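You operate a simulated robot arm through the tools that you are given. There is no shell and no other tool. Be economical: measure what you need, move in short steps, check, and stop when the job is done.

You run a simulated robot arm. Do the job below in one go: nothing can be reset, and whatever is moved stays where it is left.

TASK
Put the box marked "shims" from the cage side of the long line bench in the blue tray and the box that says "3" on the tray shelf of the die stand. Turn the fan dial of the extractor to 3. Take the capacitor marked twenty five and leave it on the bench before the grease pot. Take the capacitor marked sixteen and leave it on the blue tape roll. Take the steel impeller with the black ring on the motor test bench and put it away on the spin test bench. Put the can marked "grease" from the bench at station one on the black sheet. Put the box marked "1" from the bench at station two on the low shelf of the bench with two stations. Any order will do. Set down upright: capacitor marked twenty five, capacitor marked sixteen, can.

The check looks at the end state, three seconds after you hand in, the way a careful person would. Anything else that was tipped, shoved, dropped, spilled or broken makes it a failure. Flat cloth is picked up by pressing the open fingertips on it (5 to 10 N) and closing them slowly along it; thin cloth reads only 2 to 8 mm in the jaws.

THE ROBOT
A 7-joint arm with a two-finger parallel gripper on a trunk, on a base that drives. Base frame: it is fixed to the floor where the robot stands at the start and does not move with it; the origin is under the middle of the robot, x ahead of it, y to its left, z up. Units: m, degrees, N and s.
With the tool pointing down near the work surface it reaches from about 0.46 to 0.92 m from the robot's upright axis, wherever it stands. Its first joint turns from -115.0 to 115.0 degrees. Places, roughly: bench before the grease pot [-4.7, -4.7, 0.8]; black sheet (22x13x1 cm) [1.6, -10.2, 0.8]; blue tape roll (6x6x2 cm) [-5.1, -3.3, 0.9]; blue tray (25x17x5 cm) [0.5, -0.2, 0.6]; capacitor marked sixteen [-5, -7.25, 0.75]; capacitor marked twenty five [-5, -7.25, 0.75]; fan dial of the extractor [-4.8, -6.8, 1.5]; grey box one, grey box two, shim box [0.5, -10.25, 0.75]; low shelf of the bench with two stations [1, -10.1, 0.2]; red grease tin, teal can [2.25, -10.25, 0.75]; spin test bench [3.6, -4.9, 0.7]; steel impeller with the black ring [-5, -7.75, 0.75]; tray shelf of the die stand [-2.3, -2.4, 0.4]. Payload 3.91 kg.
The tool frame sits at the grasp point between the pads (the TCP): z along the fingers, y along the line on which they close. The tips reach 0.03 m beyond it. Largest opening 0.11 m; finger width 0.02, thickness 0.01; the body of the gripper, 0.048 by 0.112 m, starts 0.055 m behind the TCP.
Orientation is that of the tool frame in the base frame, as [roll, pitch, yaw] about the fixed x, y, z axes, in that order (R = Rz(yaw) Ry(pitch) Rx(roll)). With the fingers straight down and closing along the base's y, the tool's x points along the base's -x, its y along +y and its z along -z.

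THE INTERFACE
- The arm moves only by the tool arm_command. Its argument "moves" is a list of rows, each a list of 6 numbers: the shift along the base's x, y, z in mm, then the turn, a rotation vector about the base's x, y, z in degrees. In form: [[x, y, z, rx, ry, rz], ...]. A call has 1 to 10 rows; each row shifts and turns the commanded pose from where the row before left it. "hand" is the opening in per cent of the stroke, from 0 (shut) to 100 (fully open), set as the call begins (left out, the last holds). Rows are played at 5 a second. More than 0.05 m and 8.6 degrees between two rows, or a gripper value outside its range, and nothing of the call is played. A pose out of reach is approached as far as the arm can. The call stops where the force on the tool passes 40 N (or 10 N more than at its start, if that is more) or the arm is blocked; 0.2 s more then pass. The fingers move at their own pace (about 0.153 m/s each) and stop on an object; they squeeze with about 30 N. The grip force told is the motor's: it shows also when the fingers shut on nothing. Time passes only in rows, and 0.2 s behind the last, so rows that do not move let the fingers close. The reply holds the time, the measured pose of the TCP, the force on the tool along the base axes, the opening and the grip force, in the units named above and with some noise, with the torque about the TCP (base axes, N m) and any sound that the robot's microphone picked up.
- Cameras (640 x 400 px; columns grow to the right, rows downward): "scene" is now at [0.1977, 0.1415, 1.2027]; the picture's right is [-0.74, -0.67, 0.00], its down [-0.45, 0.50, -0.74] and it looks along [0.50, -0.55, -0.67] (base axes); focal length 260 px, centre (320, 200). "wrist" rides on the gripper at [0.072, 0.017, -0.103] in the tool frame; the picture's right is [-0.23, 0.97, 0.00], its down [-0.76, -0.18, -0.62] and it looks along [-0.61, -0.14, 0.78] (tool axes); focal length 222 px, centre (320, 200). There is no depth. A picture from a camera that has moved, and an enlarged one, comes with that camera's place and axes in the base frame and with its lens.
- snapshot(camera): a new picture of that camera. No time passes.
- raise_lower(by): slides the trunk up (or, below 0, down) by that many m; the arm and the scene camera ride with it, the base frame stays. It gives what a move gives, with no picture.
- roll_base(legs): drives the robot by 1 to 6 legs, each [ahead, left, turn to the left] in m, m and degrees, along the robot's own axes; the way and the turn of a leg run together, so that a leg with both is an arc; at most 1.5 m and 180 degrees a leg. The arm and the cameras ride along, it lands a little off, and it stops where it bumps. It gives what a move gives.
- head_to(pan, tilt): turns the head with the scene camera to pan (to the left, within 80 degrees either way) and tilt (down, from -29 to 69), counted from straight ahead of the robot. It gives what a move gives.
- close_up(camera, box): a new picture of the part [left, top, right, bottom] of that camera's present view, enlarged. No time passes.
- close_job(): hands the job in; it is judged then, once.

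Go step by step. Nothing tells you exact positions but the pictures and the camera data: compare them with the known pose of the tool, close in by small moves and look again before you grip or let go. The budget is 217 turns and 198 pictures, counting those below and the enlarged ones. Unless the task says otherwise, let go and move clear before handing in.

The tools are called after ">>>" as name(argument=value, ...) on one line, values as JSON. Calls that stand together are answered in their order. arm_command: Moves the arm, as the interface text tells. Its arguments: {"type":"object","properties":{"moves":{"type":"array"},"hand":{"type":"number"}},"required":["moves"]} The other tools are called the same way: raise_lower (by) slides the trunk up or down; roll_base (legs) drives the base; head_to (pan, tilt) turns the head that bears the scene camera; snapshot (camera) takes a picture; close_up (camera, box) takes an enlarged picture of a part of a camera's view; close_job () hands the job in.

At the start:

```text
time_s: 0.0
tcp_pos: [0.555, -0.0318, 0.9074]
orientation: [179.9, -0.1, 180.0]
contact_force: [0.5, -0.8, 0.6]
torque: [-0.01, -0.03, 0.01]
width: 0.1098
finger_force: 0.1
trunk travel left (down, up): [-0.55, 0.44]
robot x, y, heading: [-0.0014, 0.0004, -0.1]
head pan, tilt: [-47.8, 42.4]
```

scene: 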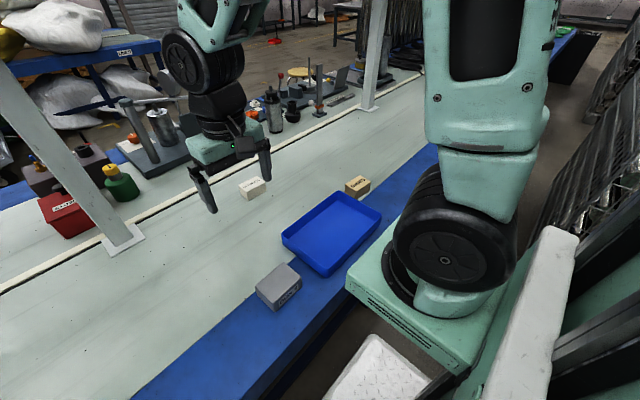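
wrist: 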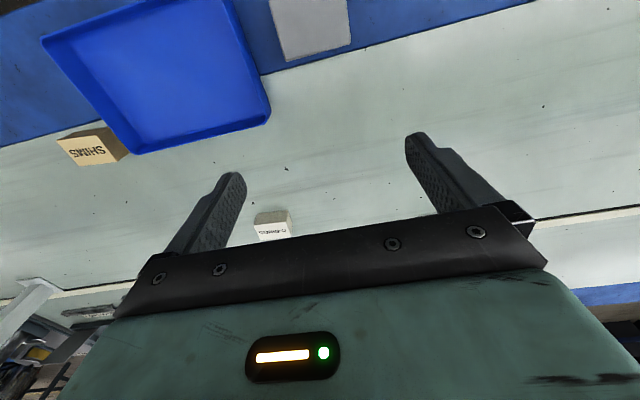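

I see a tray with three small boxes near it on the line bench. I'll look closer at the labels first.

>>> close_up(camera="scene", box=[180, 150, 420, 320])

>>> head_to(pan=0, tilt=35)

>>> snapshot(camera="scene")

```text
2.35 times, centred on (300, 235) of scene
camera zoom: at [0.1977, 0.1415, 1.2027], right [-0.74, -0.67, 0.0], down [-0.45, 0.5, -0.74], along [0.5, -0.55, -0.67], focal length 612 px, centre (367, 118)
```

zoom: 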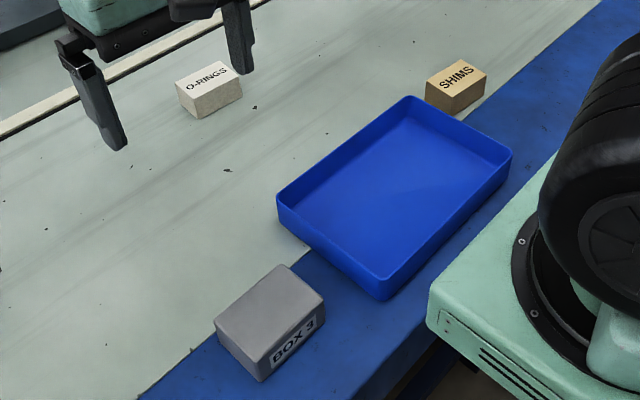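

```text
time_s: 1.2
tcp_pos: [0.555, -0.0316, 0.9084]
orientation: [-180.0, 0.0, -180.0]
contact_force: [-0.2, -0.2, 0.5]
torque: [-0.01, -0.01, 0.03]
width: 0.1101
finger_force: 0.0
trunk travel left (down, up): [-0.55, 0.44]
robot x, y, heading: [0.0041, -0.0017, 0.2]
head pan, tilt: [0.0, 35.0]
```

```text
194 pictures are left
camera scene: at [0.2298, 0.2032, 1.2138], right [0.0, -1.0, 0.0], down [-0.57, 0.0, -0.82], along [0.82, 0.0, -0.57], focal length 260 px, centre (320, 200)
```

scene: 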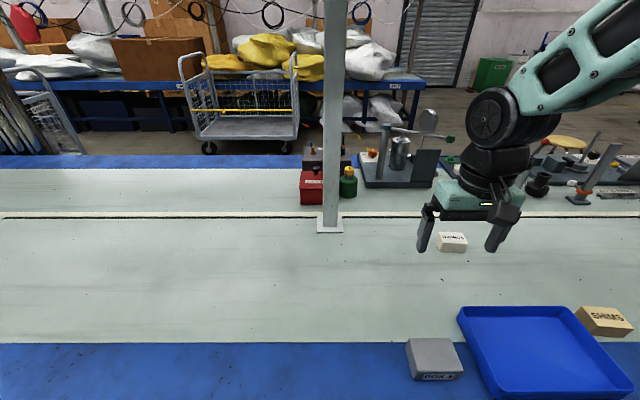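

SHIMS sits right of the tray and BOX 3 left of it. I'll look around to learn where the cage and the other stations are.

>>> head_to(pan=-80, tilt=10)

>>> snapshot(camera="scene")

>>> head_to(pan=80, tilt=10)

>>> snapshot(camera="scene")

>>> head_to(pan=-50, tilt=60)

>>> snapshot(camera="scene")

```text
time_s: 2.7
tcp_pos: [0.5546, -0.0331, 0.9077]
orientation: [-180.0, 0.0, -180.0]
contact_force: [0.8, 0.5, -1.0]
torque: [-0.01, 0.02, 0.02]
width: 0.1098
finger_force: 0.0
trunk travel left (down, up): [-0.55, 0.44]
robot x, y, heading: [-0.0007, -0.0028, 0.2]
head pan, tilt: [-80.0, 10.0]
```

```text
193 pictures are left
camera scene: at [0.158, 0.1117, 1.2539], right [-0.98, -0.17, 0.0], down [-0.03, 0.17, -0.98], along [0.17, -0.97, -0.17], focal length 260 px, centre (320, 200)
```

scene: 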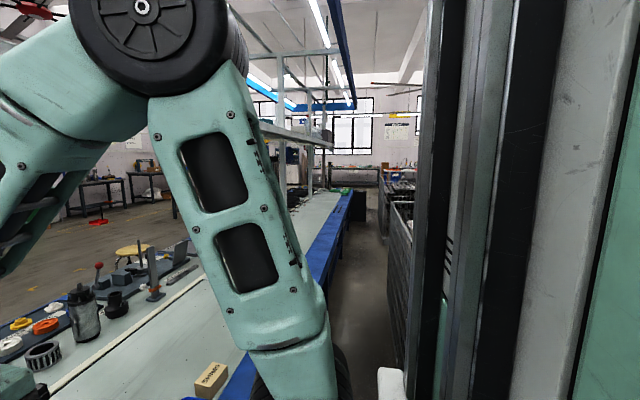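

```text
time_s: 5.2
tcp_pos: [0.5547, -0.0332, 0.9081]
orientation: [-180.0, -0.1, 180.0]
contact_force: [-0.1, -0.5, -0.1]
torque: [0.0, -0.01, -0.01]
width: 0.1101
finger_force: 0.2
trunk travel left (down, up): [-0.55, 0.44]
robot x, y, heading: [0.0005, 0.0041, -0.1]
head pan, tilt: [80.0, 10.0]
```

```text
192 pictures are left
camera scene: at [0.1579, 0.2948, 1.2539], right [0.98, -0.17, 0.0], down [-0.03, -0.17, -0.98], along [0.17, 0.97, -0.17], focal length 260 px, centre (320, 200)
```

scene: 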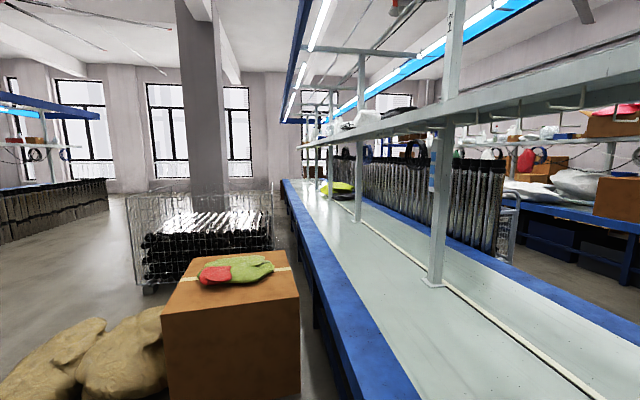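

```text
time_s: 7.3
tcp_pos: [0.5545, -0.0318, 0.9087]
orientation: [180.0, 0.0, -180.0]
contact_force: [-0.1, -0.3, -0.4]
torque: [-0.04, -0.03, 0.0]
width: 0.11
finger_force: 0.0
trunk travel left (down, up): [-0.55, 0.44]
robot x, y, heading: [0.0021, -0.0002, -0.1]
head pan, tilt: [-50.0, 60.0]
```

```text
191 pictures are left
camera scene: at [0.1846, 0.1522, 1.1795], right [-0.77, -0.64, 0.0], down [-0.56, 0.66, -0.5], along [0.32, -0.38, -0.87], focal length 260 px, centre (320, 200)
```

scene: 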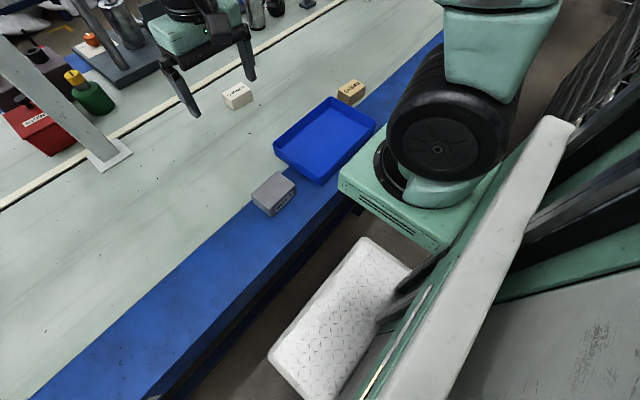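

The robot stands on the cage side, so the SHIMS box near (0.567, -0.456) is the one I want. I'll move the tool above it and look.

>>> arm_command(moves=[[0, -47, 0, 0, 0, 0], [0, -47, 0, 0, 0, 0], [0, -47, 0, 0, 0, 0], [0, -47, 0, 0, 0, 0], [0, -47, 0, 0, 0, 0], [0, -47, 0, 0, 0, 0], [0, -47, 0, 0, 0, 0], [0, -47, 0, 0, 0, 0], [0, -35, -30, 0, 0, 0], [0, 0, -40, 0, 0, 0]], hand=100)

>>> snapshot(camera="wrist")

>>> snapshot(camera="scene")

```text
time_s: 9.5
tcp_pos: [0.5539, -0.4433, 0.8379]
orientation: [180.0, 0.0, 179.9]
contact_force: [0.7, 0.7, 0.1]
torque: [0.0, -0.02, 0.0]
width: 0.1102
finger_force: 0.1
trunk travel left (down, up): [-0.55, 0.44]
robot x, y, heading: [-0.0013, 0.0023, 0.1]
head pan, tilt: [-50.0, 60.0]
```

```text
190 pictures are left
camera wrist: at [0.4817, -0.4263, 0.9427], right [0.23, 0.97, 0.0], down [0.76, -0.18, 0.62], along [0.61, -0.14, -0.78], focal length 222 px, centre (320, 200)
```

wrist: 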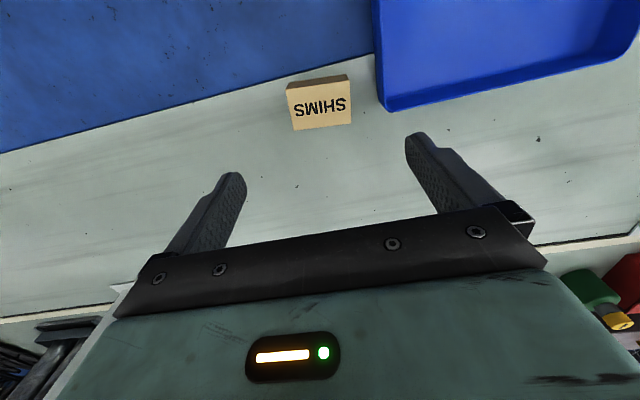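

```text
189 pictures are left
camera scene: at [0.1844, 0.1524, 1.1796], right [-0.77, -0.64, 0.0], down [-0.56, 0.66, -0.5], along [0.32, -0.38, -0.87], focal length 260 px, centre (320, 200)
```

scene: 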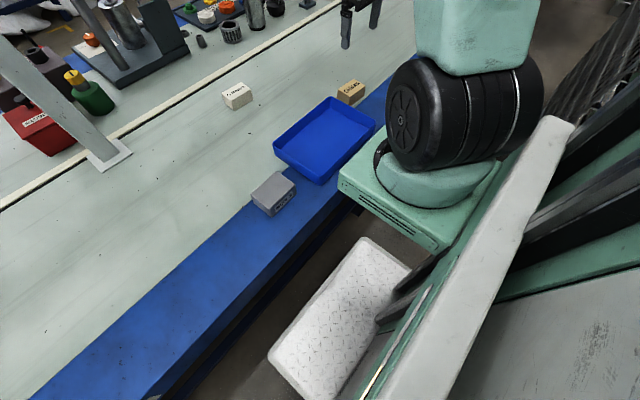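

SHIMS is centred near (0.562, -0.443), with its long side along y. I'll turn the gripper to close across its short side, then check.

>>> arm_command(moves=[[8, 0, 0, 0, 0, 8.5], [0, 0, 0, 0, 0, 8.5], [0, 0, 0, 0, 0, 8.5], [0, 0, 0, 0, 0, 8.5], [0, 0, 0, 0, 0, 8.5], [0, 0, 0, 0, 0, 8.5], [0, 0, 0, 0, 0, 8.5], [0, 0, 0, 0, 0, 8.5], [0, 0, -30, 0, 0, 8.5], [0, 0, -30, 0, 0, 8.5]])

>>> snapshot(camera="wrist")

```text
time_s: 11.7
tcp_pos: [0.5618, -0.4425, 0.7798]
orientation: [-179.9, 0.0, -95.0]
contact_force: [-0.4, 0.7, -0.6]
torque: [0.03, -0.05, 0.01]
width: 0.1102
finger_force: 0.0
trunk travel left (down, up): [-0.55, 0.44]
robot x, y, heading: [0.0043, 0.0001, 0.1]
head pan, tilt: [-50.0, 60.0]
```

```text
188 pictures are left
camera wrist: at [0.5395, -0.513, 0.8834], right [-0.95, 0.31, 0.0], down [0.24, 0.74, 0.62], along [0.19, 0.59, -0.78], focal length 222 px, centre (320, 200)
```

wrist: 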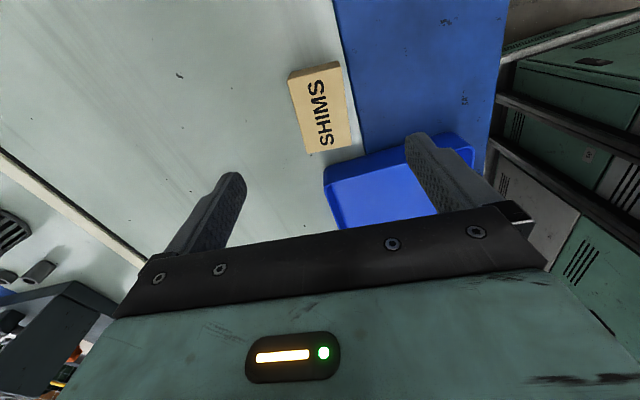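

The box is centred about (0.559, -0.447). I'll descend and grip.

>>> arm_command(moves=[[-2, -4, -40, 0, 0, 0], [0, 0, -40, 0, 0, 0], [0, 0, -25, 0, 0, 0], [0, 0, -15, 0, 0, 0]])

>>> snapshot(camera="wrist")

```text
time_s: 12.7
tcp_pos: [0.5604, -0.4458, 0.657]
orientation: [179.9, 0.0, -95.0]
contact_force: [0.4, -0.7, 0.0]
torque: [0.04, 0.03, 0.0]
width: 0.1101
finger_force: 0.1
trunk travel left (down, up): [-0.55, 0.44]
robot x, y, heading: [-0.0006, -0.0041, -0.1]
head pan, tilt: [-50.0, 60.0]
```

```text
187 pictures are left
camera wrist: at [0.5372, -0.5171, 0.7627], right [-0.95, 0.31, 0.0], down [0.24, 0.74, 0.62], along [0.19, 0.59, -0.78], focal length 222 px, centre (320, 200)
```

wrist: 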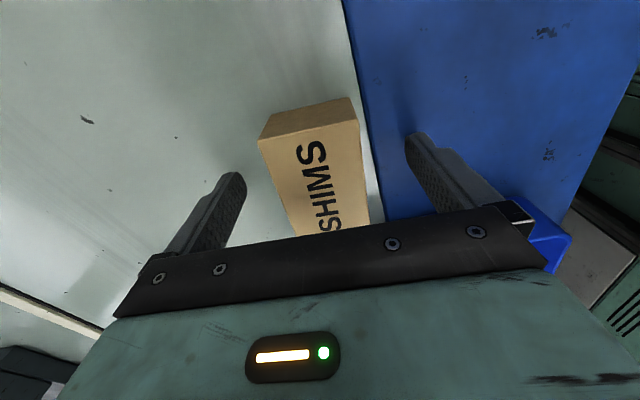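

The box stands between the fingers. I'll close and lift a little.

>>> arm_command(moves=[[0, 0, 0, 0, 0, 0], [0, 0, 0, 0, 0, 0], [0, 0, 0, 0, 0, 0], [0, 0, 40, 0, 0, 0], [0, 0, 40, 0, 0, 0], [0, 0, 40, 0, 0, 0]], hand=0)

>>> snapshot(camera="wrist")

```text
time_s: 14.1
tcp_pos: [0.5615, -0.4496, 0.7769]
orientation: [180.0, 0.0, -95.0]
contact_force: [0.2, 0.0, -1.5]
torque: [0.01, -0.02, 0.0]
width: 0.0496
finger_force: 30.1
trunk travel left (down, up): [-0.55, 0.44]
robot x, y, heading: [0.0001, -0.0009, -0.1]
head pan, tilt: [-50.0, 60.0]
```

```text
186 pictures are left
camera wrist: at [0.5372, -0.5187, 0.8822], right [-0.95, 0.31, 0.0], down [0.24, 0.74, 0.62], along [0.19, 0.59, -0.78], focal length 222 px, centre (320, 200)
```

wrist: 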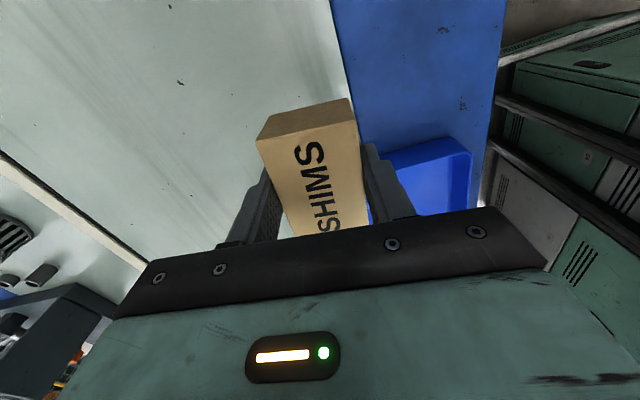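

Held. The tray centre is about (0.497, -0.236), so I'll carry the box over it.

>>> arm_command(moves=[[-12, 42, 0, 0, 0, 0], [-12, 42, 0, 0, 0, 0], [-12, 42, 0, 0, 0, 0], [-12, 42, 0, 0, 0, 0], [-14, 44, 0, 0, 0, 0]])

>>> snapshot(camera="wrist")

>>> snapshot(camera="scene")

```text
time_s: 15.3
tcp_pos: [0.4978, -0.234, 0.7761]
orientation: [-180.0, 0.0, -95.1]
contact_force: [-0.1, -0.1, 0.1]
torque: [0.01, 0.01, -0.02]
width: 0.0499
finger_force: 29.5
trunk travel left (down, up): [-0.55, 0.44]
robot x, y, heading: [-0.0, -0.0002, -0.2]
head pan, tilt: [-50.0, 60.0]
```

```text
185 pictures are left
camera wrist: at [0.4753, -0.3043, 0.8815], right [-0.95, 0.31, 0.0], down [0.24, 0.74, 0.62], along [0.19, 0.59, -0.78], focal length 222 px, centre (320, 200)
```

wrist: 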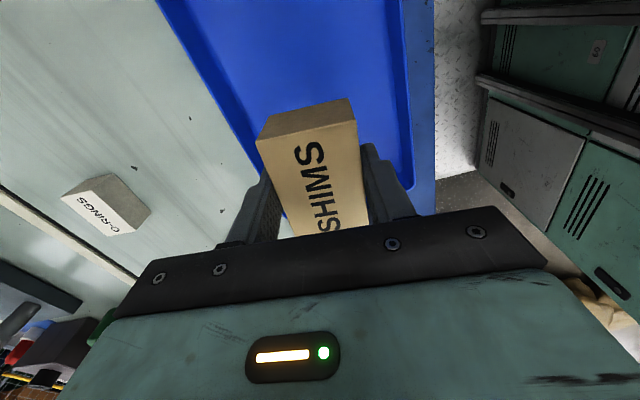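

```text
184 pictures are left
camera scene: at [0.1847, 0.1517, 1.1795], right [-0.77, -0.64, 0.0], down [-0.56, 0.66, -0.5], along [0.32, -0.38, -0.87], focal length 260 px, centre (320, 200)
```

scene: 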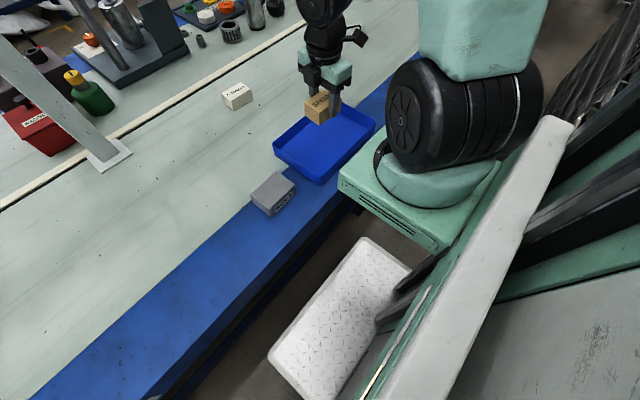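

Over the tray. I'll lower gently and release.

>>> arm_command(moves=[[0, 0, -40, 0, 0, 0], [0, 0, -40, 0, 0, 0], [0, 0, -20, 0, 0, 0], [0, 0, -8, 0, 0, 0], [0, 0, -4, 0, 0, 0]])

>>> arm_command(moves=[[0, 0, 0, 0, 0, 0], [0, 0, 0, 0, 0, 0], [0, 0, 40, 0, 0, 0], [0, 0, 40, 0, 0, 0], [0, 0, 40, 0, 0, 0]], hand=65)

>>> snapshot(camera="wrist")

```text
time_s: 16.5
tcp_pos: [0.4988, -0.236, 0.6659]
orientation: [180.0, 0.0, -95.0]
contact_force: [0.2, 0.1, -1.4]
torque: [0.0, 0.01, 0.0]
width: 0.0494
finger_force: 29.8
trunk travel left (down, up): [-0.55, 0.44]
robot x, y, heading: [-0.002, -0.0027, 0.1]
head pan, tilt: [-50.0, 60.0]
```

```text
time_s: 17.7
tcp_pos: [0.498, -0.2336, 0.786]
orientation: [179.9, 0.0, -95.0]
contact_force: [0.2, -0.8, -0.9]
torque: [0.02, 0.05, 0.02]
width: 0.0715
finger_force: 0.0
trunk travel left (down, up): [-0.55, 0.44]
robot x, y, heading: [0.0004, 0.0011, -0.0]
head pan, tilt: [-50.0, 60.0]
```

```text
183 pictures are left
camera wrist: at [0.4744, -0.3045, 0.8913], right [-0.95, 0.31, 0.0], down [0.24, 0.74, 0.62], along [0.19, 0.59, -0.78], focal length 222 px, centre (320, 200)
```

wrist: 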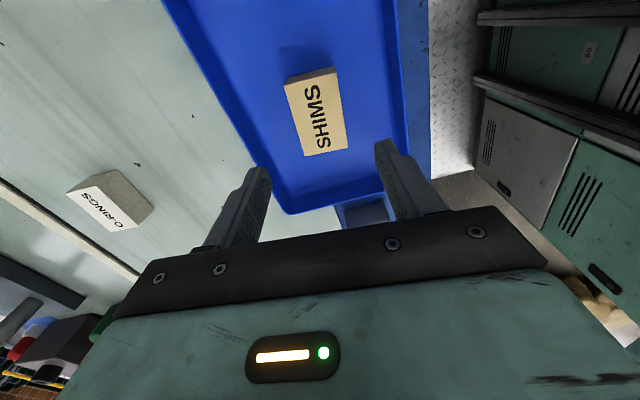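

SHIMS lies in the tray. Next is BOX 3 near (0.48, -0.03).

>>> arm_command(moves=[[0, 45, 10, 0, 0, 0], [0, 45, 10, 0, 0, 0], [-5, 45, 10, 0, 0, 0], [-5, 45, 0, 0, 0, 0], [-8, 20, 0, 0, 0, 0]], hand=100)

>>> snapshot(camera="wrist")

>>> snapshot(camera="scene")

```text
time_s: 18.9
tcp_pos: [0.4836, -0.0302, 0.8171]
orientation: [179.9, 0.0, -95.0]
contact_force: [-0.4, -0.8, 0.1]
torque: [0.04, -0.02, 0.02]
width: 0.11
finger_force: 0.1
out of reach, approached as far as the arm can: row 5
trunk travel left (down, up): [-0.55, 0.44]
robot x, y, heading: [-0.0004, 0.0002, 0.1]
head pan, tilt: [-50.0, 60.0]
```

```text
182 pictures are left
camera wrist: at [0.4602, -0.1011, 0.9212], right [-0.95, 0.31, 0.0], down [0.24, 0.74, 0.62], along [0.19, 0.59, -0.78], focal length 222 px, centre (320, 200)
```

wrist: 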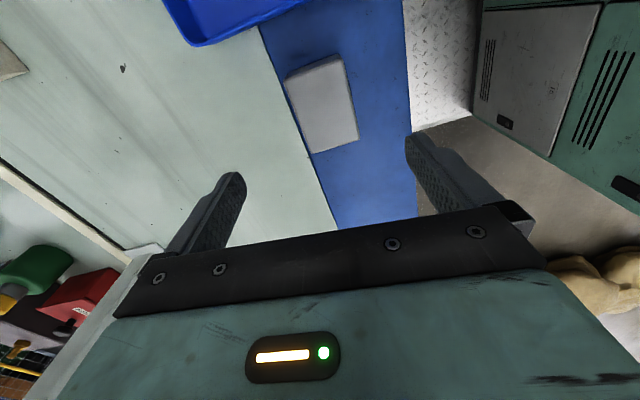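

```text
181 pictures are left
camera scene: at [0.1847, 0.152, 1.1795], right [-0.77, -0.64, 0.0], down [-0.56, 0.66, -0.5], along [0.32, -0.38, -0.87], focal length 260 px, centre (320, 200)
```

scene: 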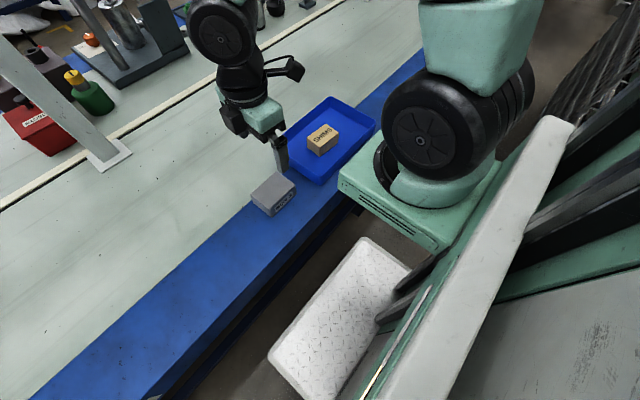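

BOX 3 is centred about (0.477, -0.031), close to the inner reach limit. I'll back the base off a little.

>>> roll_base(legs=[[-0.12, 0, 0]])

>>> arm_command(moves=[[38, 0, 0, 0, 0, 3], [38, 0, 0, 0, 0, 3], [38, 0, 0, 0, 0, 0]])

>>> snapshot(camera="wrist")

```text
time_s: 20.1
tcp_pos: [0.3614, -0.0302, 0.8154]
orientation: [179.9, 0.0, -95.0]
contact_force: [0.1, 0.4, 0.2]
torque: [-0.01, 0.02, 0.0]
width: 0.1099
finger_force: 0.1
trunk travel left (down, up): [-0.55, 0.44]
robot x, y, heading: [-0.1192, -0.0016, -0.3]
head pan, tilt: [-50.0, 60.0]
```

```text
time_s: 20.9
tcp_pos: [0.4762, -0.0299, 0.8163]
orientation: [179.9, 0.1, -89.1]
contact_force: [0.1, -0.2, -0.7]
torque: [0.01, 0.03, 0.0]
width: 0.11
finger_force: 0.2
trunk travel left (down, up): [-0.55, 0.44]
robot x, y, heading: [-0.1204, 0.002, 0.1]
head pan, tilt: [-50.0, 60.0]
```

```text
180 pictures are left
camera wrist: at [0.4604, -0.1031, 0.921], right [-0.98, 0.21, 0.0], down [0.16, 0.77, 0.62], along [0.13, 0.61, -0.78], focal length 222 px, centre (320, 200)
```

wrist: 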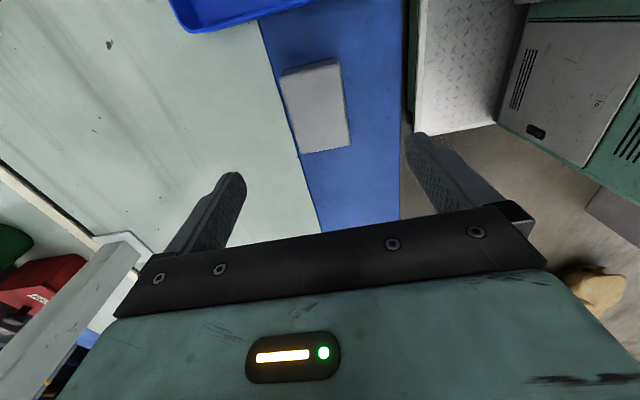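

Aligned over BOX 3. I'll descend and grip.

>>> arm_command(moves=[[2, -4, -45, 0, 0, 0], [0, 0, -45, 0, 0, 0], [0, 0, -40, 0, 0, 0], [0, 0, -24, 0, 0, 0]])

>>> arm_command(moves=[[0, 0, 0, 0, 0, 0], [0, 0, 0, 0, 0, 0], [0, 0, 0, 0, 0, 0], [0, 0, 30, 0, 0, 0], [0, 0, 40, 0, 0, 0], [0, 0, 40, 0, 0, 0]], hand=0)

>>> snapshot(camera="wrist")

```text
time_s: 21.9
tcp_pos: [0.4787, -0.0357, 0.663]
orientation: [179.9, 0.0, -89.0]
contact_force: [0.2, 0.3, 0.2]
torque: [-0.03, 0.01, 0.01]
width: 0.1102
finger_force: 0.0
trunk travel left (down, up): [-0.55, 0.44]
robot x, y, heading: [-0.1216, -0.0004, 0.3]
head pan, tilt: [-50.0, 60.0]
```

```text
time_s: 23.3
tcp_pos: [0.4775, -0.035, 0.7723]
orientation: [179.8, 0.0, -89.0]
contact_force: [0.8, -0.3, -1.9]
torque: [-0.04, 0.0, 0.01]
width: 0.0648
finger_force: 30.1
trunk travel left (down, up): [-0.55, 0.44]
robot x, y, heading: [-0.1225, 0.0003, 0.1]
head pan, tilt: [-50.0, 60.0]
```

```text
179 pictures are left
camera wrist: at [0.4621, -0.1075, 0.8772], right [-0.98, 0.21, 0.0], down [0.17, 0.77, 0.62], along [0.13, 0.61, -0.78], focal length 222 px, centre (320, 200)
```

wrist: 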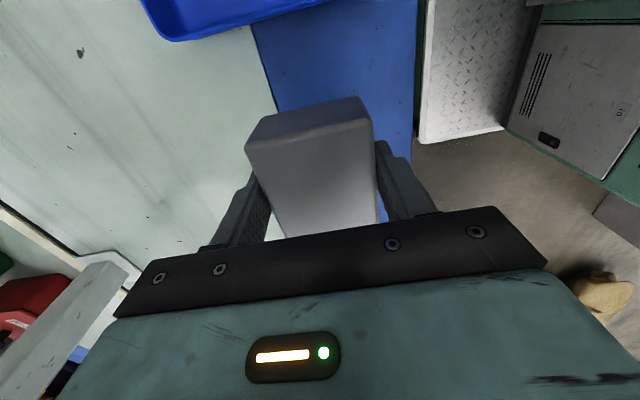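

BOX 3 is held. I'll lift clear, tuck the arm in and look around to find the way to the die stand.

>>> arm_command(moves=[[0, 0, 50, 0, 0, 0], [0, 0, 50, 0, 0, 0], [0, 0, 50, 0, 0, 0], [0, 0, 50, 0, 0, 0], [-20, 0, 30, 0, 0, 0], [-20, 0, 0, 0, 0, 0], [-20, 0, 0, 0, 0, 0]])

>>> head_to(pan=-80, tilt=25)

>>> snapshot(camera="scene")

>>> head_to(pan=80, tilt=30)

>>> snapshot(camera="scene")

```text
time_s: 24.9
tcp_pos: [0.4182, -0.036, 1.0028]
orientation: [180.0, 0.0, -88.9]
contact_force: [0.0, -0.1, -2.2]
torque: [0.01, 0.03, 0.01]
width: 0.0646
finger_force: 29.9
trunk travel left (down, up): [-0.55, 0.44]
robot x, y, heading: [-0.1233, -0.0033, 0.1]
head pan, tilt: [-50.0, 60.0]
```

```text
time_s: 25.9
tcp_pos: [0.4188, -0.033, 1.0023]
orientation: [179.9, 0.0, -88.9]
contact_force: [0.0, 0.1, -1.2]
torque: [0.0, 0.02, 0.03]
width: 0.0647
finger_force: 30.5
trunk travel left (down, up): [-0.55, 0.44]
robot x, y, heading: [-0.1185, 0.0004, -0.2]
head pan, tilt: [-80.0, 25.0]
```

```text
178 pictures are left
camera scene: at [0.0371, 0.1126, 1.2295], right [-0.98, -0.17, 0.0], down [-0.07, 0.42, -0.91], along [0.16, -0.89, -0.42], focal length 260 px, centre (320, 200)
```

scene: 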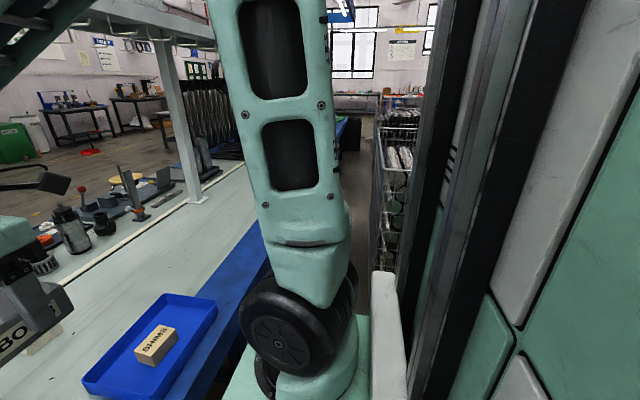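

```text
time_s: 28.4
tcp_pos: [0.4183, -0.0351, 1.0035]
orientation: [179.9, 0.0, -88.9]
contact_force: [-0.3, -0.2, -1.6]
torque: [0.01, 0.02, 0.01]
width: 0.0646
finger_force: 30.2
trunk travel left (down, up): [-0.55, 0.44]
robot x, y, heading: [-0.1206, 0.0013, 0.0]
head pan, tilt: [80.0, 30.0]
```

```text
177 pictures are left
camera scene: at [0.0368, 0.2923, 1.2216], right [0.98, -0.17, 0.0], down [-0.09, -0.49, -0.87], along [0.15, 0.85, -0.5], focal length 260 px, centre (320, 200)
```

scene: 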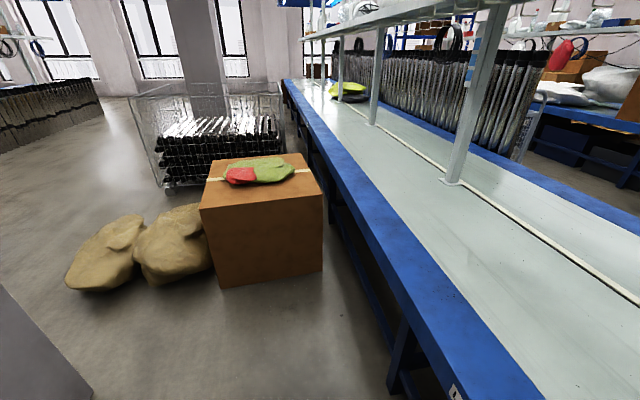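

The way to the left is open floor. I'll turn left in place and look towards -x.

>>> roll_base(legs=[[0, 0, 90]])

>>> head_to(pan=75, tilt=20)

>>> snapshot(camera="scene")

>>> head_to(pan=10, tilt=20)

>>> snapshot(camera="scene")

```text
time_s: 32.6
tcp_pos: [-0.0792, 0.5383, 1.0028]
orientation: [179.8, 0.1, 0.3]
contact_force: [-0.8, 0.3, -1.2]
torque: [-0.01, 0.01, -0.03]
width: 0.0648
finger_force: 30.1
trunk travel left (down, up): [-0.55, 0.44]
robot x, y, heading: [-0.118, -0.0005, 89.2]
head pan, tilt: [80.0, 30.0]
```

```text
time_s: 33.3
tcp_pos: [-0.0802, 0.5398, 1.0021]
orientation: [179.8, 0.0, 0.3]
contact_force: [-0.1, -0.4, -1.9]
torque: [-0.05, -0.01, -0.01]
width: 0.0645
finger_force: 30.1
trunk travel left (down, up): [-0.55, 0.44]
robot x, y, heading: [-0.1207, 0.0033, 89.4]
head pan, tilt: [75.0, 20.0]
```

```text
176 pictures are left
camera scene: at [-0.4139, 0.1682, 1.2376], right [0.27, 0.96, 0.0], down [0.33, -0.09, -0.94], along [-0.9, 0.25, -0.34], focal length 260 px, centre (320, 200)
```

scene: 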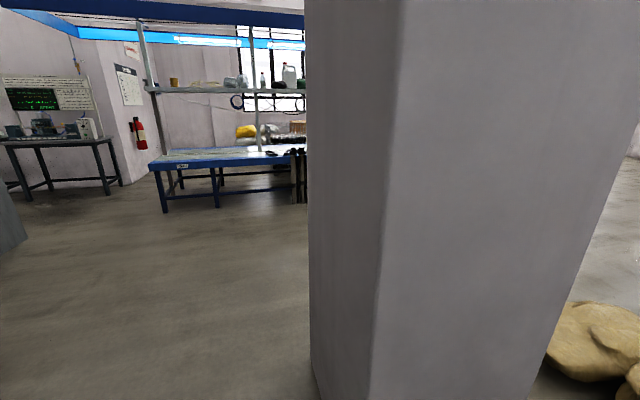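

```text
time_s: 34.6
tcp_pos: [-0.0783, 0.5394, 1.0017]
orientation: [179.8, 0.1, 0.3]
contact_force: [-0.3, -0.4, -1.6]
torque: [0.02, -0.01, 0.0]
width: 0.0648
finger_force: 30.0
trunk travel left (down, up): [-0.55, 0.44]
robot x, y, heading: [-0.1236, 0.001, 89.4]
head pan, tilt: [10.0, 20.0]
```

```text
175 pictures are left
camera scene: at [-0.3394, 0.2349, 1.2376], right [0.99, 0.16, 0.0], down [0.06, -0.34, -0.94], along [-0.15, 0.93, -0.34], focal length 260 px, centre (320, 200)
```

scene: 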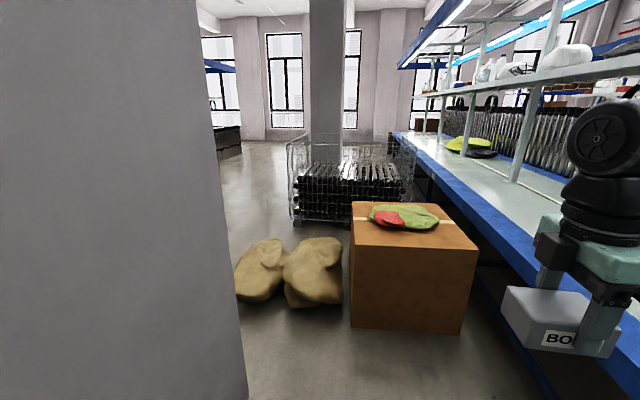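

A pillar stands to the left-front at about x -0.8, y 0.4 to 1.0; beyond it towards -x is open floor. I'll turn further to face -x.

>>> roll_base(legs=[[0, 0, 90]])

>>> head_to(pan=35, tilt=25)

>>> snapshot(camera="scene")

>>> head_to(pan=80, tilt=30)

>>> snapshot(camera="scene")

```text
time_s: 38.9
tcp_pos: [-0.6595, 0.0401, 1.0017]
orientation: [179.9, 0.0, 90.6]
contact_force: [0.1, 0.0, -1.9]
torque: [0.01, -0.03, 0.0]
width: 0.0645
finger_force: 29.8
trunk travel left (down, up): [-0.55, 0.44]
robot x, y, heading: [-0.1223, -0.0024, 179.5]
head pan, tilt: [10.0, 20.0]
```

```text
time_s: 39.8
tcp_pos: [-0.6613, 0.0386, 1.0023]
orientation: [179.9, 0.0, 90.5]
contact_force: [-0.4, 0.8, -1.5]
torque: [0.0, -0.01, 0.02]
width: 0.0645
finger_force: 29.7
trunk travel left (down, up): [-0.55, 0.44]
robot x, y, heading: [-0.1224, -0.0019, 179.4]
head pan, tilt: [35.0, 25.0]
```

```text
174 pictures are left
camera scene: at [-0.3406, -0.2578, 1.2296], right [-0.57, 0.82, 0.0], down [0.35, 0.24, -0.91], along [-0.75, -0.51, -0.42], focal length 260 px, centre (320, 200)
```

scene: 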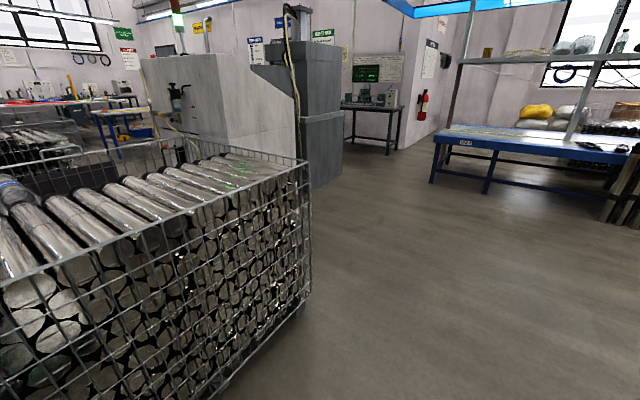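

```text
time_s: 40.9
tcp_pos: [-0.6606, 0.0397, 1.0017]
orientation: [179.8, 0.0, 90.6]
contact_force: [0.4, -0.2, -2.0]
torque: [0.0, -0.01, -0.01]
width: 0.0646
finger_force: 30.1
trunk travel left (down, up): [-0.55, 0.44]
robot x, y, heading: [-0.1196, -0.0004, 179.5]
head pan, tilt: [80.0, 30.0]
```

```text
173 pictures are left
camera scene: at [-0.2812, -0.2945, 1.2216], right [-0.98, 0.18, 0.0], down [0.09, 0.49, -0.87], along [-0.16, -0.85, -0.5], focal length 260 px, centre (320, 200)
```

scene: 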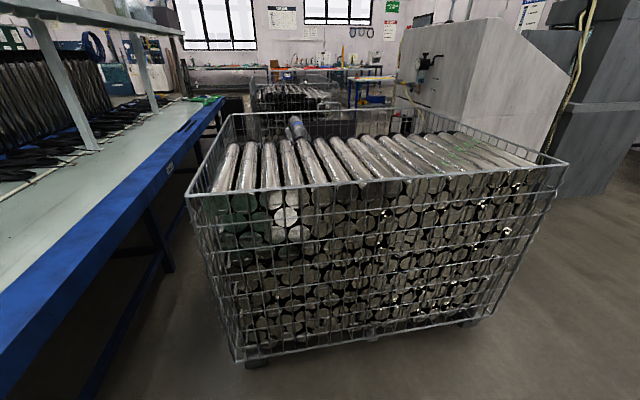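

The way -x is a gap between the pillar and the wire cage. I'll shift to the middle of it and drive ahead.

>>> roll_base(legs=[[0, 0.28, 0.5], [1.5, 0, 0], [0.3, 0, 0]])

>>> head_to(pan=60, tilt=30)

>>> snapshot(camera="scene")

```text
time_s: 51.5
tcp_pos: [-2.4529, -0.2764, 1.0022]
orientation: [179.9, -0.1, 92.1]
contact_force: [0.6, 0.3, -1.2]
torque: [0.02, -0.02, -0.01]
width: 0.0647
finger_force: 29.6
trunk travel left (down, up): [-0.55, 0.44]
robot x, y, heading: [-1.9109, -0.3036, -179.0]
head pan, tilt: [80.0, 30.0]
```

```text
time_s: 52.3
tcp_pos: [-2.4524, -0.2777, 1.0017]
orientation: [-180.0, 0.0, 92.1]
contact_force: [0.8, 0.4, -1.2]
torque: [0.01, 0.0, 0.02]
width: 0.0646
finger_force: 29.5
trunk travel left (down, up): [-0.55, 0.44]
robot x, y, heading: [-1.9103, -0.3036, -179.0]
head pan, tilt: [60.0, 30.0]
```

```text
172 pictures are left
camera scene: at [-2.0953, -0.5906, 1.2216], right [-0.88, 0.48, 0.0], down [0.24, 0.44, -0.87], along [-0.42, -0.76, -0.5], focal length 260 px, centre (320, 200)
```

scene: 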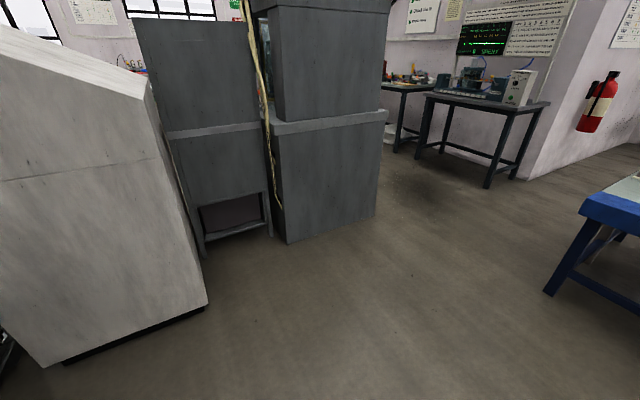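

>>> close_up(camera="scene", box=[100, 0, 420, 260])

```text
1.54 times, centred on (260, 130) of scene
camera zoom: at [-2.0953, -0.5906, 1.2216], right [-0.88, 0.48, 0.0], down [0.24, 0.44, -0.87], along [-0.42, -0.76, -0.5], focal length 400 px, centre (412, 308)
```

zoom: 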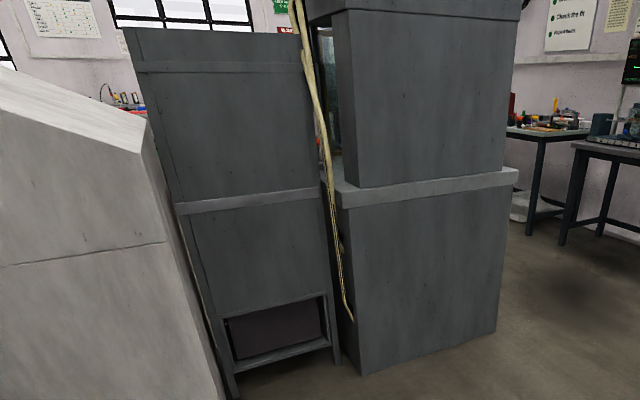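

The die stand is the grey stand between the white machine and the tower, and its back faces us. I'll go around the tower on the -x side.

>>> roll_base(legs=[[0.75, 0.42, 0], [0.8, 0.42, 0]])

>>> head_to(pan=75, tilt=25)

>>> snapshot(camera="scene")

>>> head_to(pan=10, tilt=25)

>>> snapshot(camera="scene")

```text
time_s: 60.8
tcp_pos: [-3.9567, -1.0875, 1.001]
orientation: [179.8, -0.1, 90.8]
contact_force: [0.5, -0.3, -2.1]
torque: [-0.01, 0.02, 0.0]
width: 0.0644
finger_force: 29.8
trunk travel left (down, up): [-0.55, 0.44]
robot x, y, heading: [-3.4175, -1.1187, 179.8]
head pan, tilt: [60.0, 30.0]
stopped in leg 2: the robot was blocked; the commanded pose is now the measured one
```

```text
time_s: 61.6
tcp_pos: [-3.9557, -1.087, 1.0024]
orientation: [179.9, 0.0, 90.7]
contact_force: [-0.6, 0.2, -1.6]
torque: [0.01, 0.02, -0.01]
width: 0.0648
finger_force: 29.9
trunk travel left (down, up): [-0.55, 0.44]
robot x, y, heading: [-3.4178, -1.1237, 179.6]
head pan, tilt: [75.0, 25.0]
```

```text
170 pictures are left
camera scene: at [-3.5834, -1.419, 1.2295], right [-0.96, 0.26, 0.0], down [0.11, 0.41, -0.91], along [-0.24, -0.87, -0.42], focal length 260 px, centre (320, 200)
```

scene: 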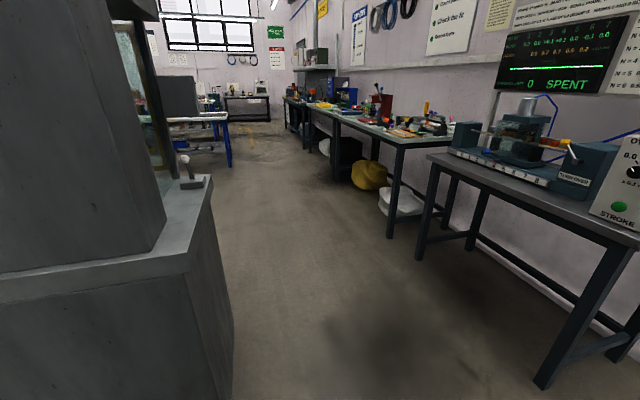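

```text
time_s: 63.0
tcp_pos: [-3.9557, -1.0877, 1.0006]
orientation: [180.0, 0.0, 90.8]
contact_force: [0.1, 0.2, -1.9]
torque: [-0.04, -0.03, 0.01]
width: 0.0646
finger_force: 30.1
trunk travel left (down, up): [-0.55, 0.44]
robot x, y, heading: [-3.4178, -1.1219, 179.8]
head pan, tilt: [10.0, 25.0]
```

```text
169 pictures are left
camera scene: at [-3.6499, -1.3458, 1.2295], right [-0.17, 0.99, 0.0], down [0.42, 0.07, -0.91], along [-0.89, -0.15, -0.42], focal length 260 px, centre (320, 200)
```

scene: 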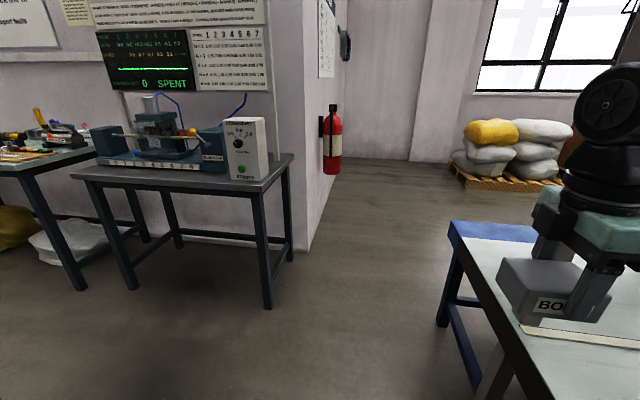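

The robot front met the blue bench end at about x -3.72. I'll back off, turn to face -y, and enter the corridor between the tower and the wall tables.

>>> roll_base(legs=[[-0.22, 0.17, 0], [0, 0, 90]])

>>> head_to(pan=-30, tilt=40)

>>> snapshot(camera="scene")

```text
time_s: 68.7
tcp_pos: [-3.2355, -1.8346, 1.0012]
orientation: [179.8, 0.0, -179.4]
contact_force: [0.7, 0.5, -1.6]
torque: [0.06, -0.01, 0.0]
width: 0.0649
finger_force: 30.0
trunk travel left (down, up): [-0.55, 0.44]
robot x, y, heading: [-3.1945, -1.2957, -90.6]
head pan, tilt: [10.0, 25.0]
```

```text
time_s: 69.8
tcp_pos: [-3.2357, -1.8336, 1.0023]
orientation: [179.9, 0.0, -179.6]
contact_force: [-0.4, 0.0, -1.0]
torque: [0.01, 0.02, -0.01]
width: 0.0646
finger_force: 30.0
trunk travel left (down, up): [-0.55, 0.44]
robot x, y, heading: [-3.1987, -1.2919, -90.6]
head pan, tilt: [-30.0, 40.0]
```

```text
168 pictures are left
camera scene: at [-3.0361, -1.5131, 1.2063], right [-0.86, 0.51, 0.0], down [0.33, 0.55, -0.77], along [-0.39, -0.66, -0.64], focal length 260 px, centre (320, 200)
```

scene: 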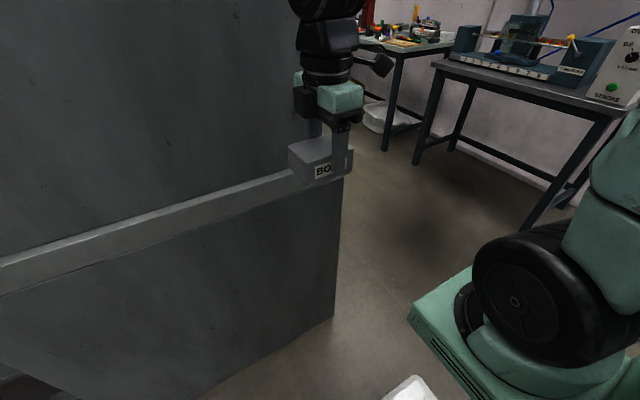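

Tower corner confirmed at (-3.40, -2.02). I'll sidestep and move into the corridor.

>>> roll_base(legs=[[0.02, -0.22, 0.6], [0.2, -0.25, 0], [0.3, -0.33, 0]])

>>> head_to(pan=30, tilt=25)

>>> snapshot(camera="scene")

>>> head_to(pan=-25, tilt=30)

>>> snapshot(camera="scene")

```text
time_s: 75.6
tcp_pos: [-4.0297, -2.3667, 1.0014]
orientation: [179.9, 0.0, -178.1]
contact_force: [0.1, 0.0, -0.8]
torque: [0.0, -0.01, 0.01]
width: 0.0648
finger_force: 30.3
trunk travel left (down, up): [-0.55, 0.44]
robot x, y, heading: [-4.0045, -1.8251, -89.0]
head pan, tilt: [-30.0, 40.0]
```

```text
time_s: 76.9
tcp_pos: [-4.0284, -2.3668, 1.0017]
orientation: [-180.0, 0.0, -178.3]
contact_force: [0.7, 1.2, -1.2]
torque: [-0.03, 0.02, 0.01]
width: 0.0648
finger_force: 30.0
trunk travel left (down, up): [-0.55, 0.44]
robot x, y, heading: [-4.0021, -1.8261, -89.5]
head pan, tilt: [30.0, 25.0]
```

```text
167 pictures are left
camera scene: at [-3.7486, -2.0469, 1.2295], right [-0.86, -0.51, 0.0], down [-0.22, 0.36, -0.91], along [0.46, -0.78, -0.42], focal length 260 px, centre (320, 200)
```

scene: 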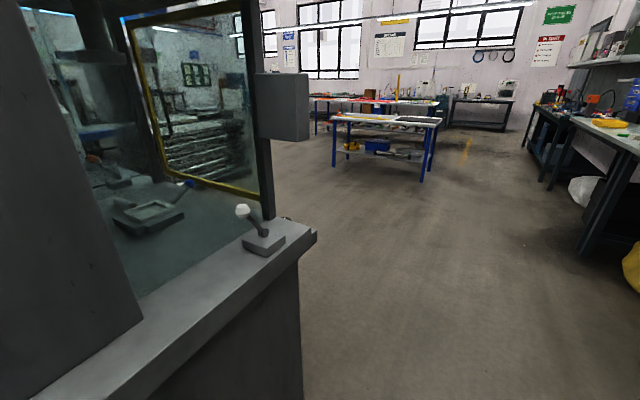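

```text
time_s: 78.1
tcp_pos: [-4.0296, -2.3675, 1.0029]
orientation: [179.8, 0.0, -178.2]
contact_force: [-1.2, 0.6, -1.6]
torque: [-0.03, 0.01, 0.01]
width: 0.0647
finger_force: 30.6
trunk travel left (down, up): [-0.55, 0.44]
robot x, y, heading: [-4.0061, -1.8284, -89.3]
head pan, tilt: [-25.0, 30.0]
```

```text
166 pictures are left
camera scene: at [-3.8327, -2.0503, 1.2216], right [-0.91, 0.41, 0.0], down [0.2, 0.46, -0.87], along [-0.35, -0.79, -0.5], focal length 260 px, centre (320, 200)
```

scene: 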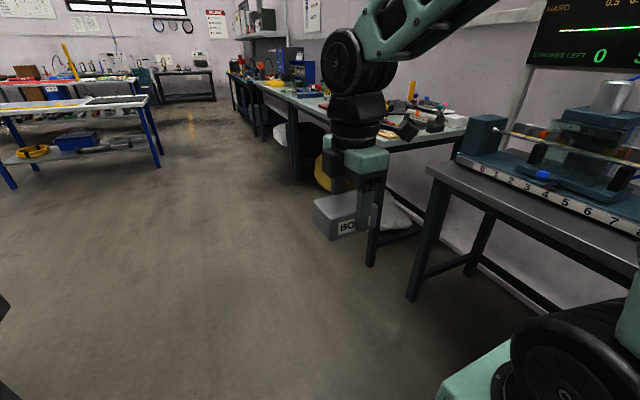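

>>> roll_base(legs=[[1.45, 0, -0.5]])

>>> head_to(pan=80, tilt=25)

>>> snapshot(camera="scene")

>>> head_to(pan=-60, tilt=30)

>>> snapshot(camera="scene")

```text
time_s: 85.4
tcp_pos: [-4.0229, -3.8296, 1.0022]
orientation: [179.9, -0.1, -178.8]
contact_force: [0.4, 0.5, -1.4]
torque: [-0.01, 0.02, 0.01]
width: 0.0646
finger_force: 30.2
trunk travel left (down, up): [-0.55, 0.44]
robot x, y, heading: [-3.9893, -3.2862, -89.9]
head pan, tilt: [-25.0, 30.0]
```

```text
time_s: 87.2
tcp_pos: [-4.0221, -3.8294, 1.0012]
orientation: [179.9, 0.1, -178.7]
contact_force: [0.1, -0.1, -1.0]
torque: [0.05, 0.02, 0.02]
width: 0.0648
finger_force: 29.8
trunk travel left (down, up): [-0.55, 0.44]
robot x, y, heading: [-3.9878, -3.2882, -89.9]
head pan, tilt: [80.0, 25.0]
```

```text
165 pictures are left
camera scene: at [-3.6941, -3.4489, 1.2296], right [-0.17, -0.99, 0.0], down [-0.42, 0.07, -0.91], along [0.89, -0.16, -0.42], focal length 260 px, centre (320, 200)
```

scene: 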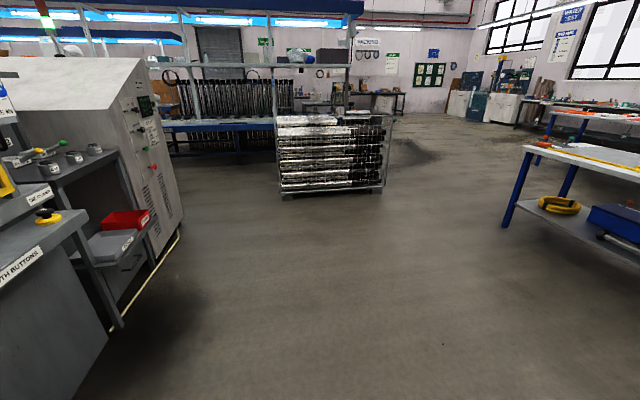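

```text
time_s: 89.4
tcp_pos: [-4.0233, -3.8308, 1.0004]
orientation: [179.9, 0.0, -178.8]
contact_force: [0.0, 0.0, -1.7]
torque: [0.0, 0.02, 0.01]
width: 0.0645
finger_force: 30.2
trunk travel left (down, up): [-0.55, 0.44]
robot x, y, heading: [-3.9901, -3.2899, -90.0]
head pan, tilt: [-60.0, 30.0]
```

```text
164 pictures are left
camera scene: at [-3.863, -3.4786, 1.2216], right [-0.5, 0.86, 0.0], down [0.43, 0.25, -0.87], along [-0.75, -0.44, -0.5], focal length 260 px, centre (320, 200)
```

scene: 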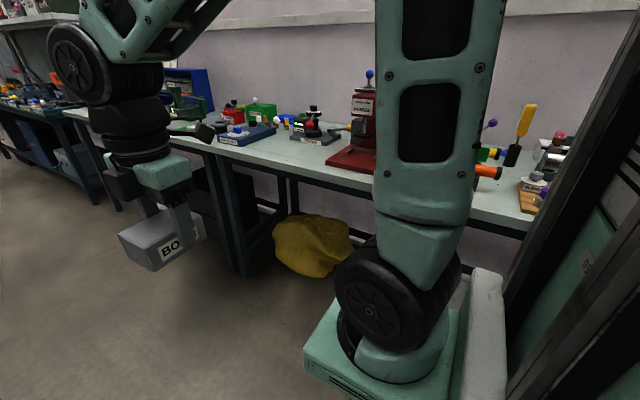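

>>> head_to(pan=80, tilt=25)

>>> close_up(camera="scene", box=[0, 80, 200, 340])

```text
time_s: 91.7
tcp_pos: [-4.0234, -3.831, 1.0026]
orientation: [179.9, -0.1, -178.8]
contact_force: [-0.1, -0.6, -2.7]
torque: [0.02, 0.0, 0.01]
width: 0.0647
finger_force: 30.2
trunk travel left (down, up): [-0.55, 0.44]
robot x, y, heading: [-3.9928, -3.2907, -89.9]
head pan, tilt: [80.0, 25.0]
```

```text
1.54 times, centred on (100, 210) of scene
camera zoom: at [-3.6941, -3.4489, 1.2296], right [-0.17, -0.99, 0.0], down [-0.42, 0.07, -0.91], along [0.89, -0.16, -0.42], focal length 400 px, centre (658, 185)
```

zoom: 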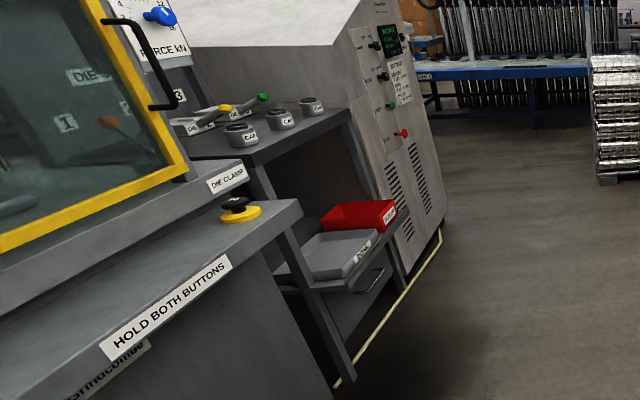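

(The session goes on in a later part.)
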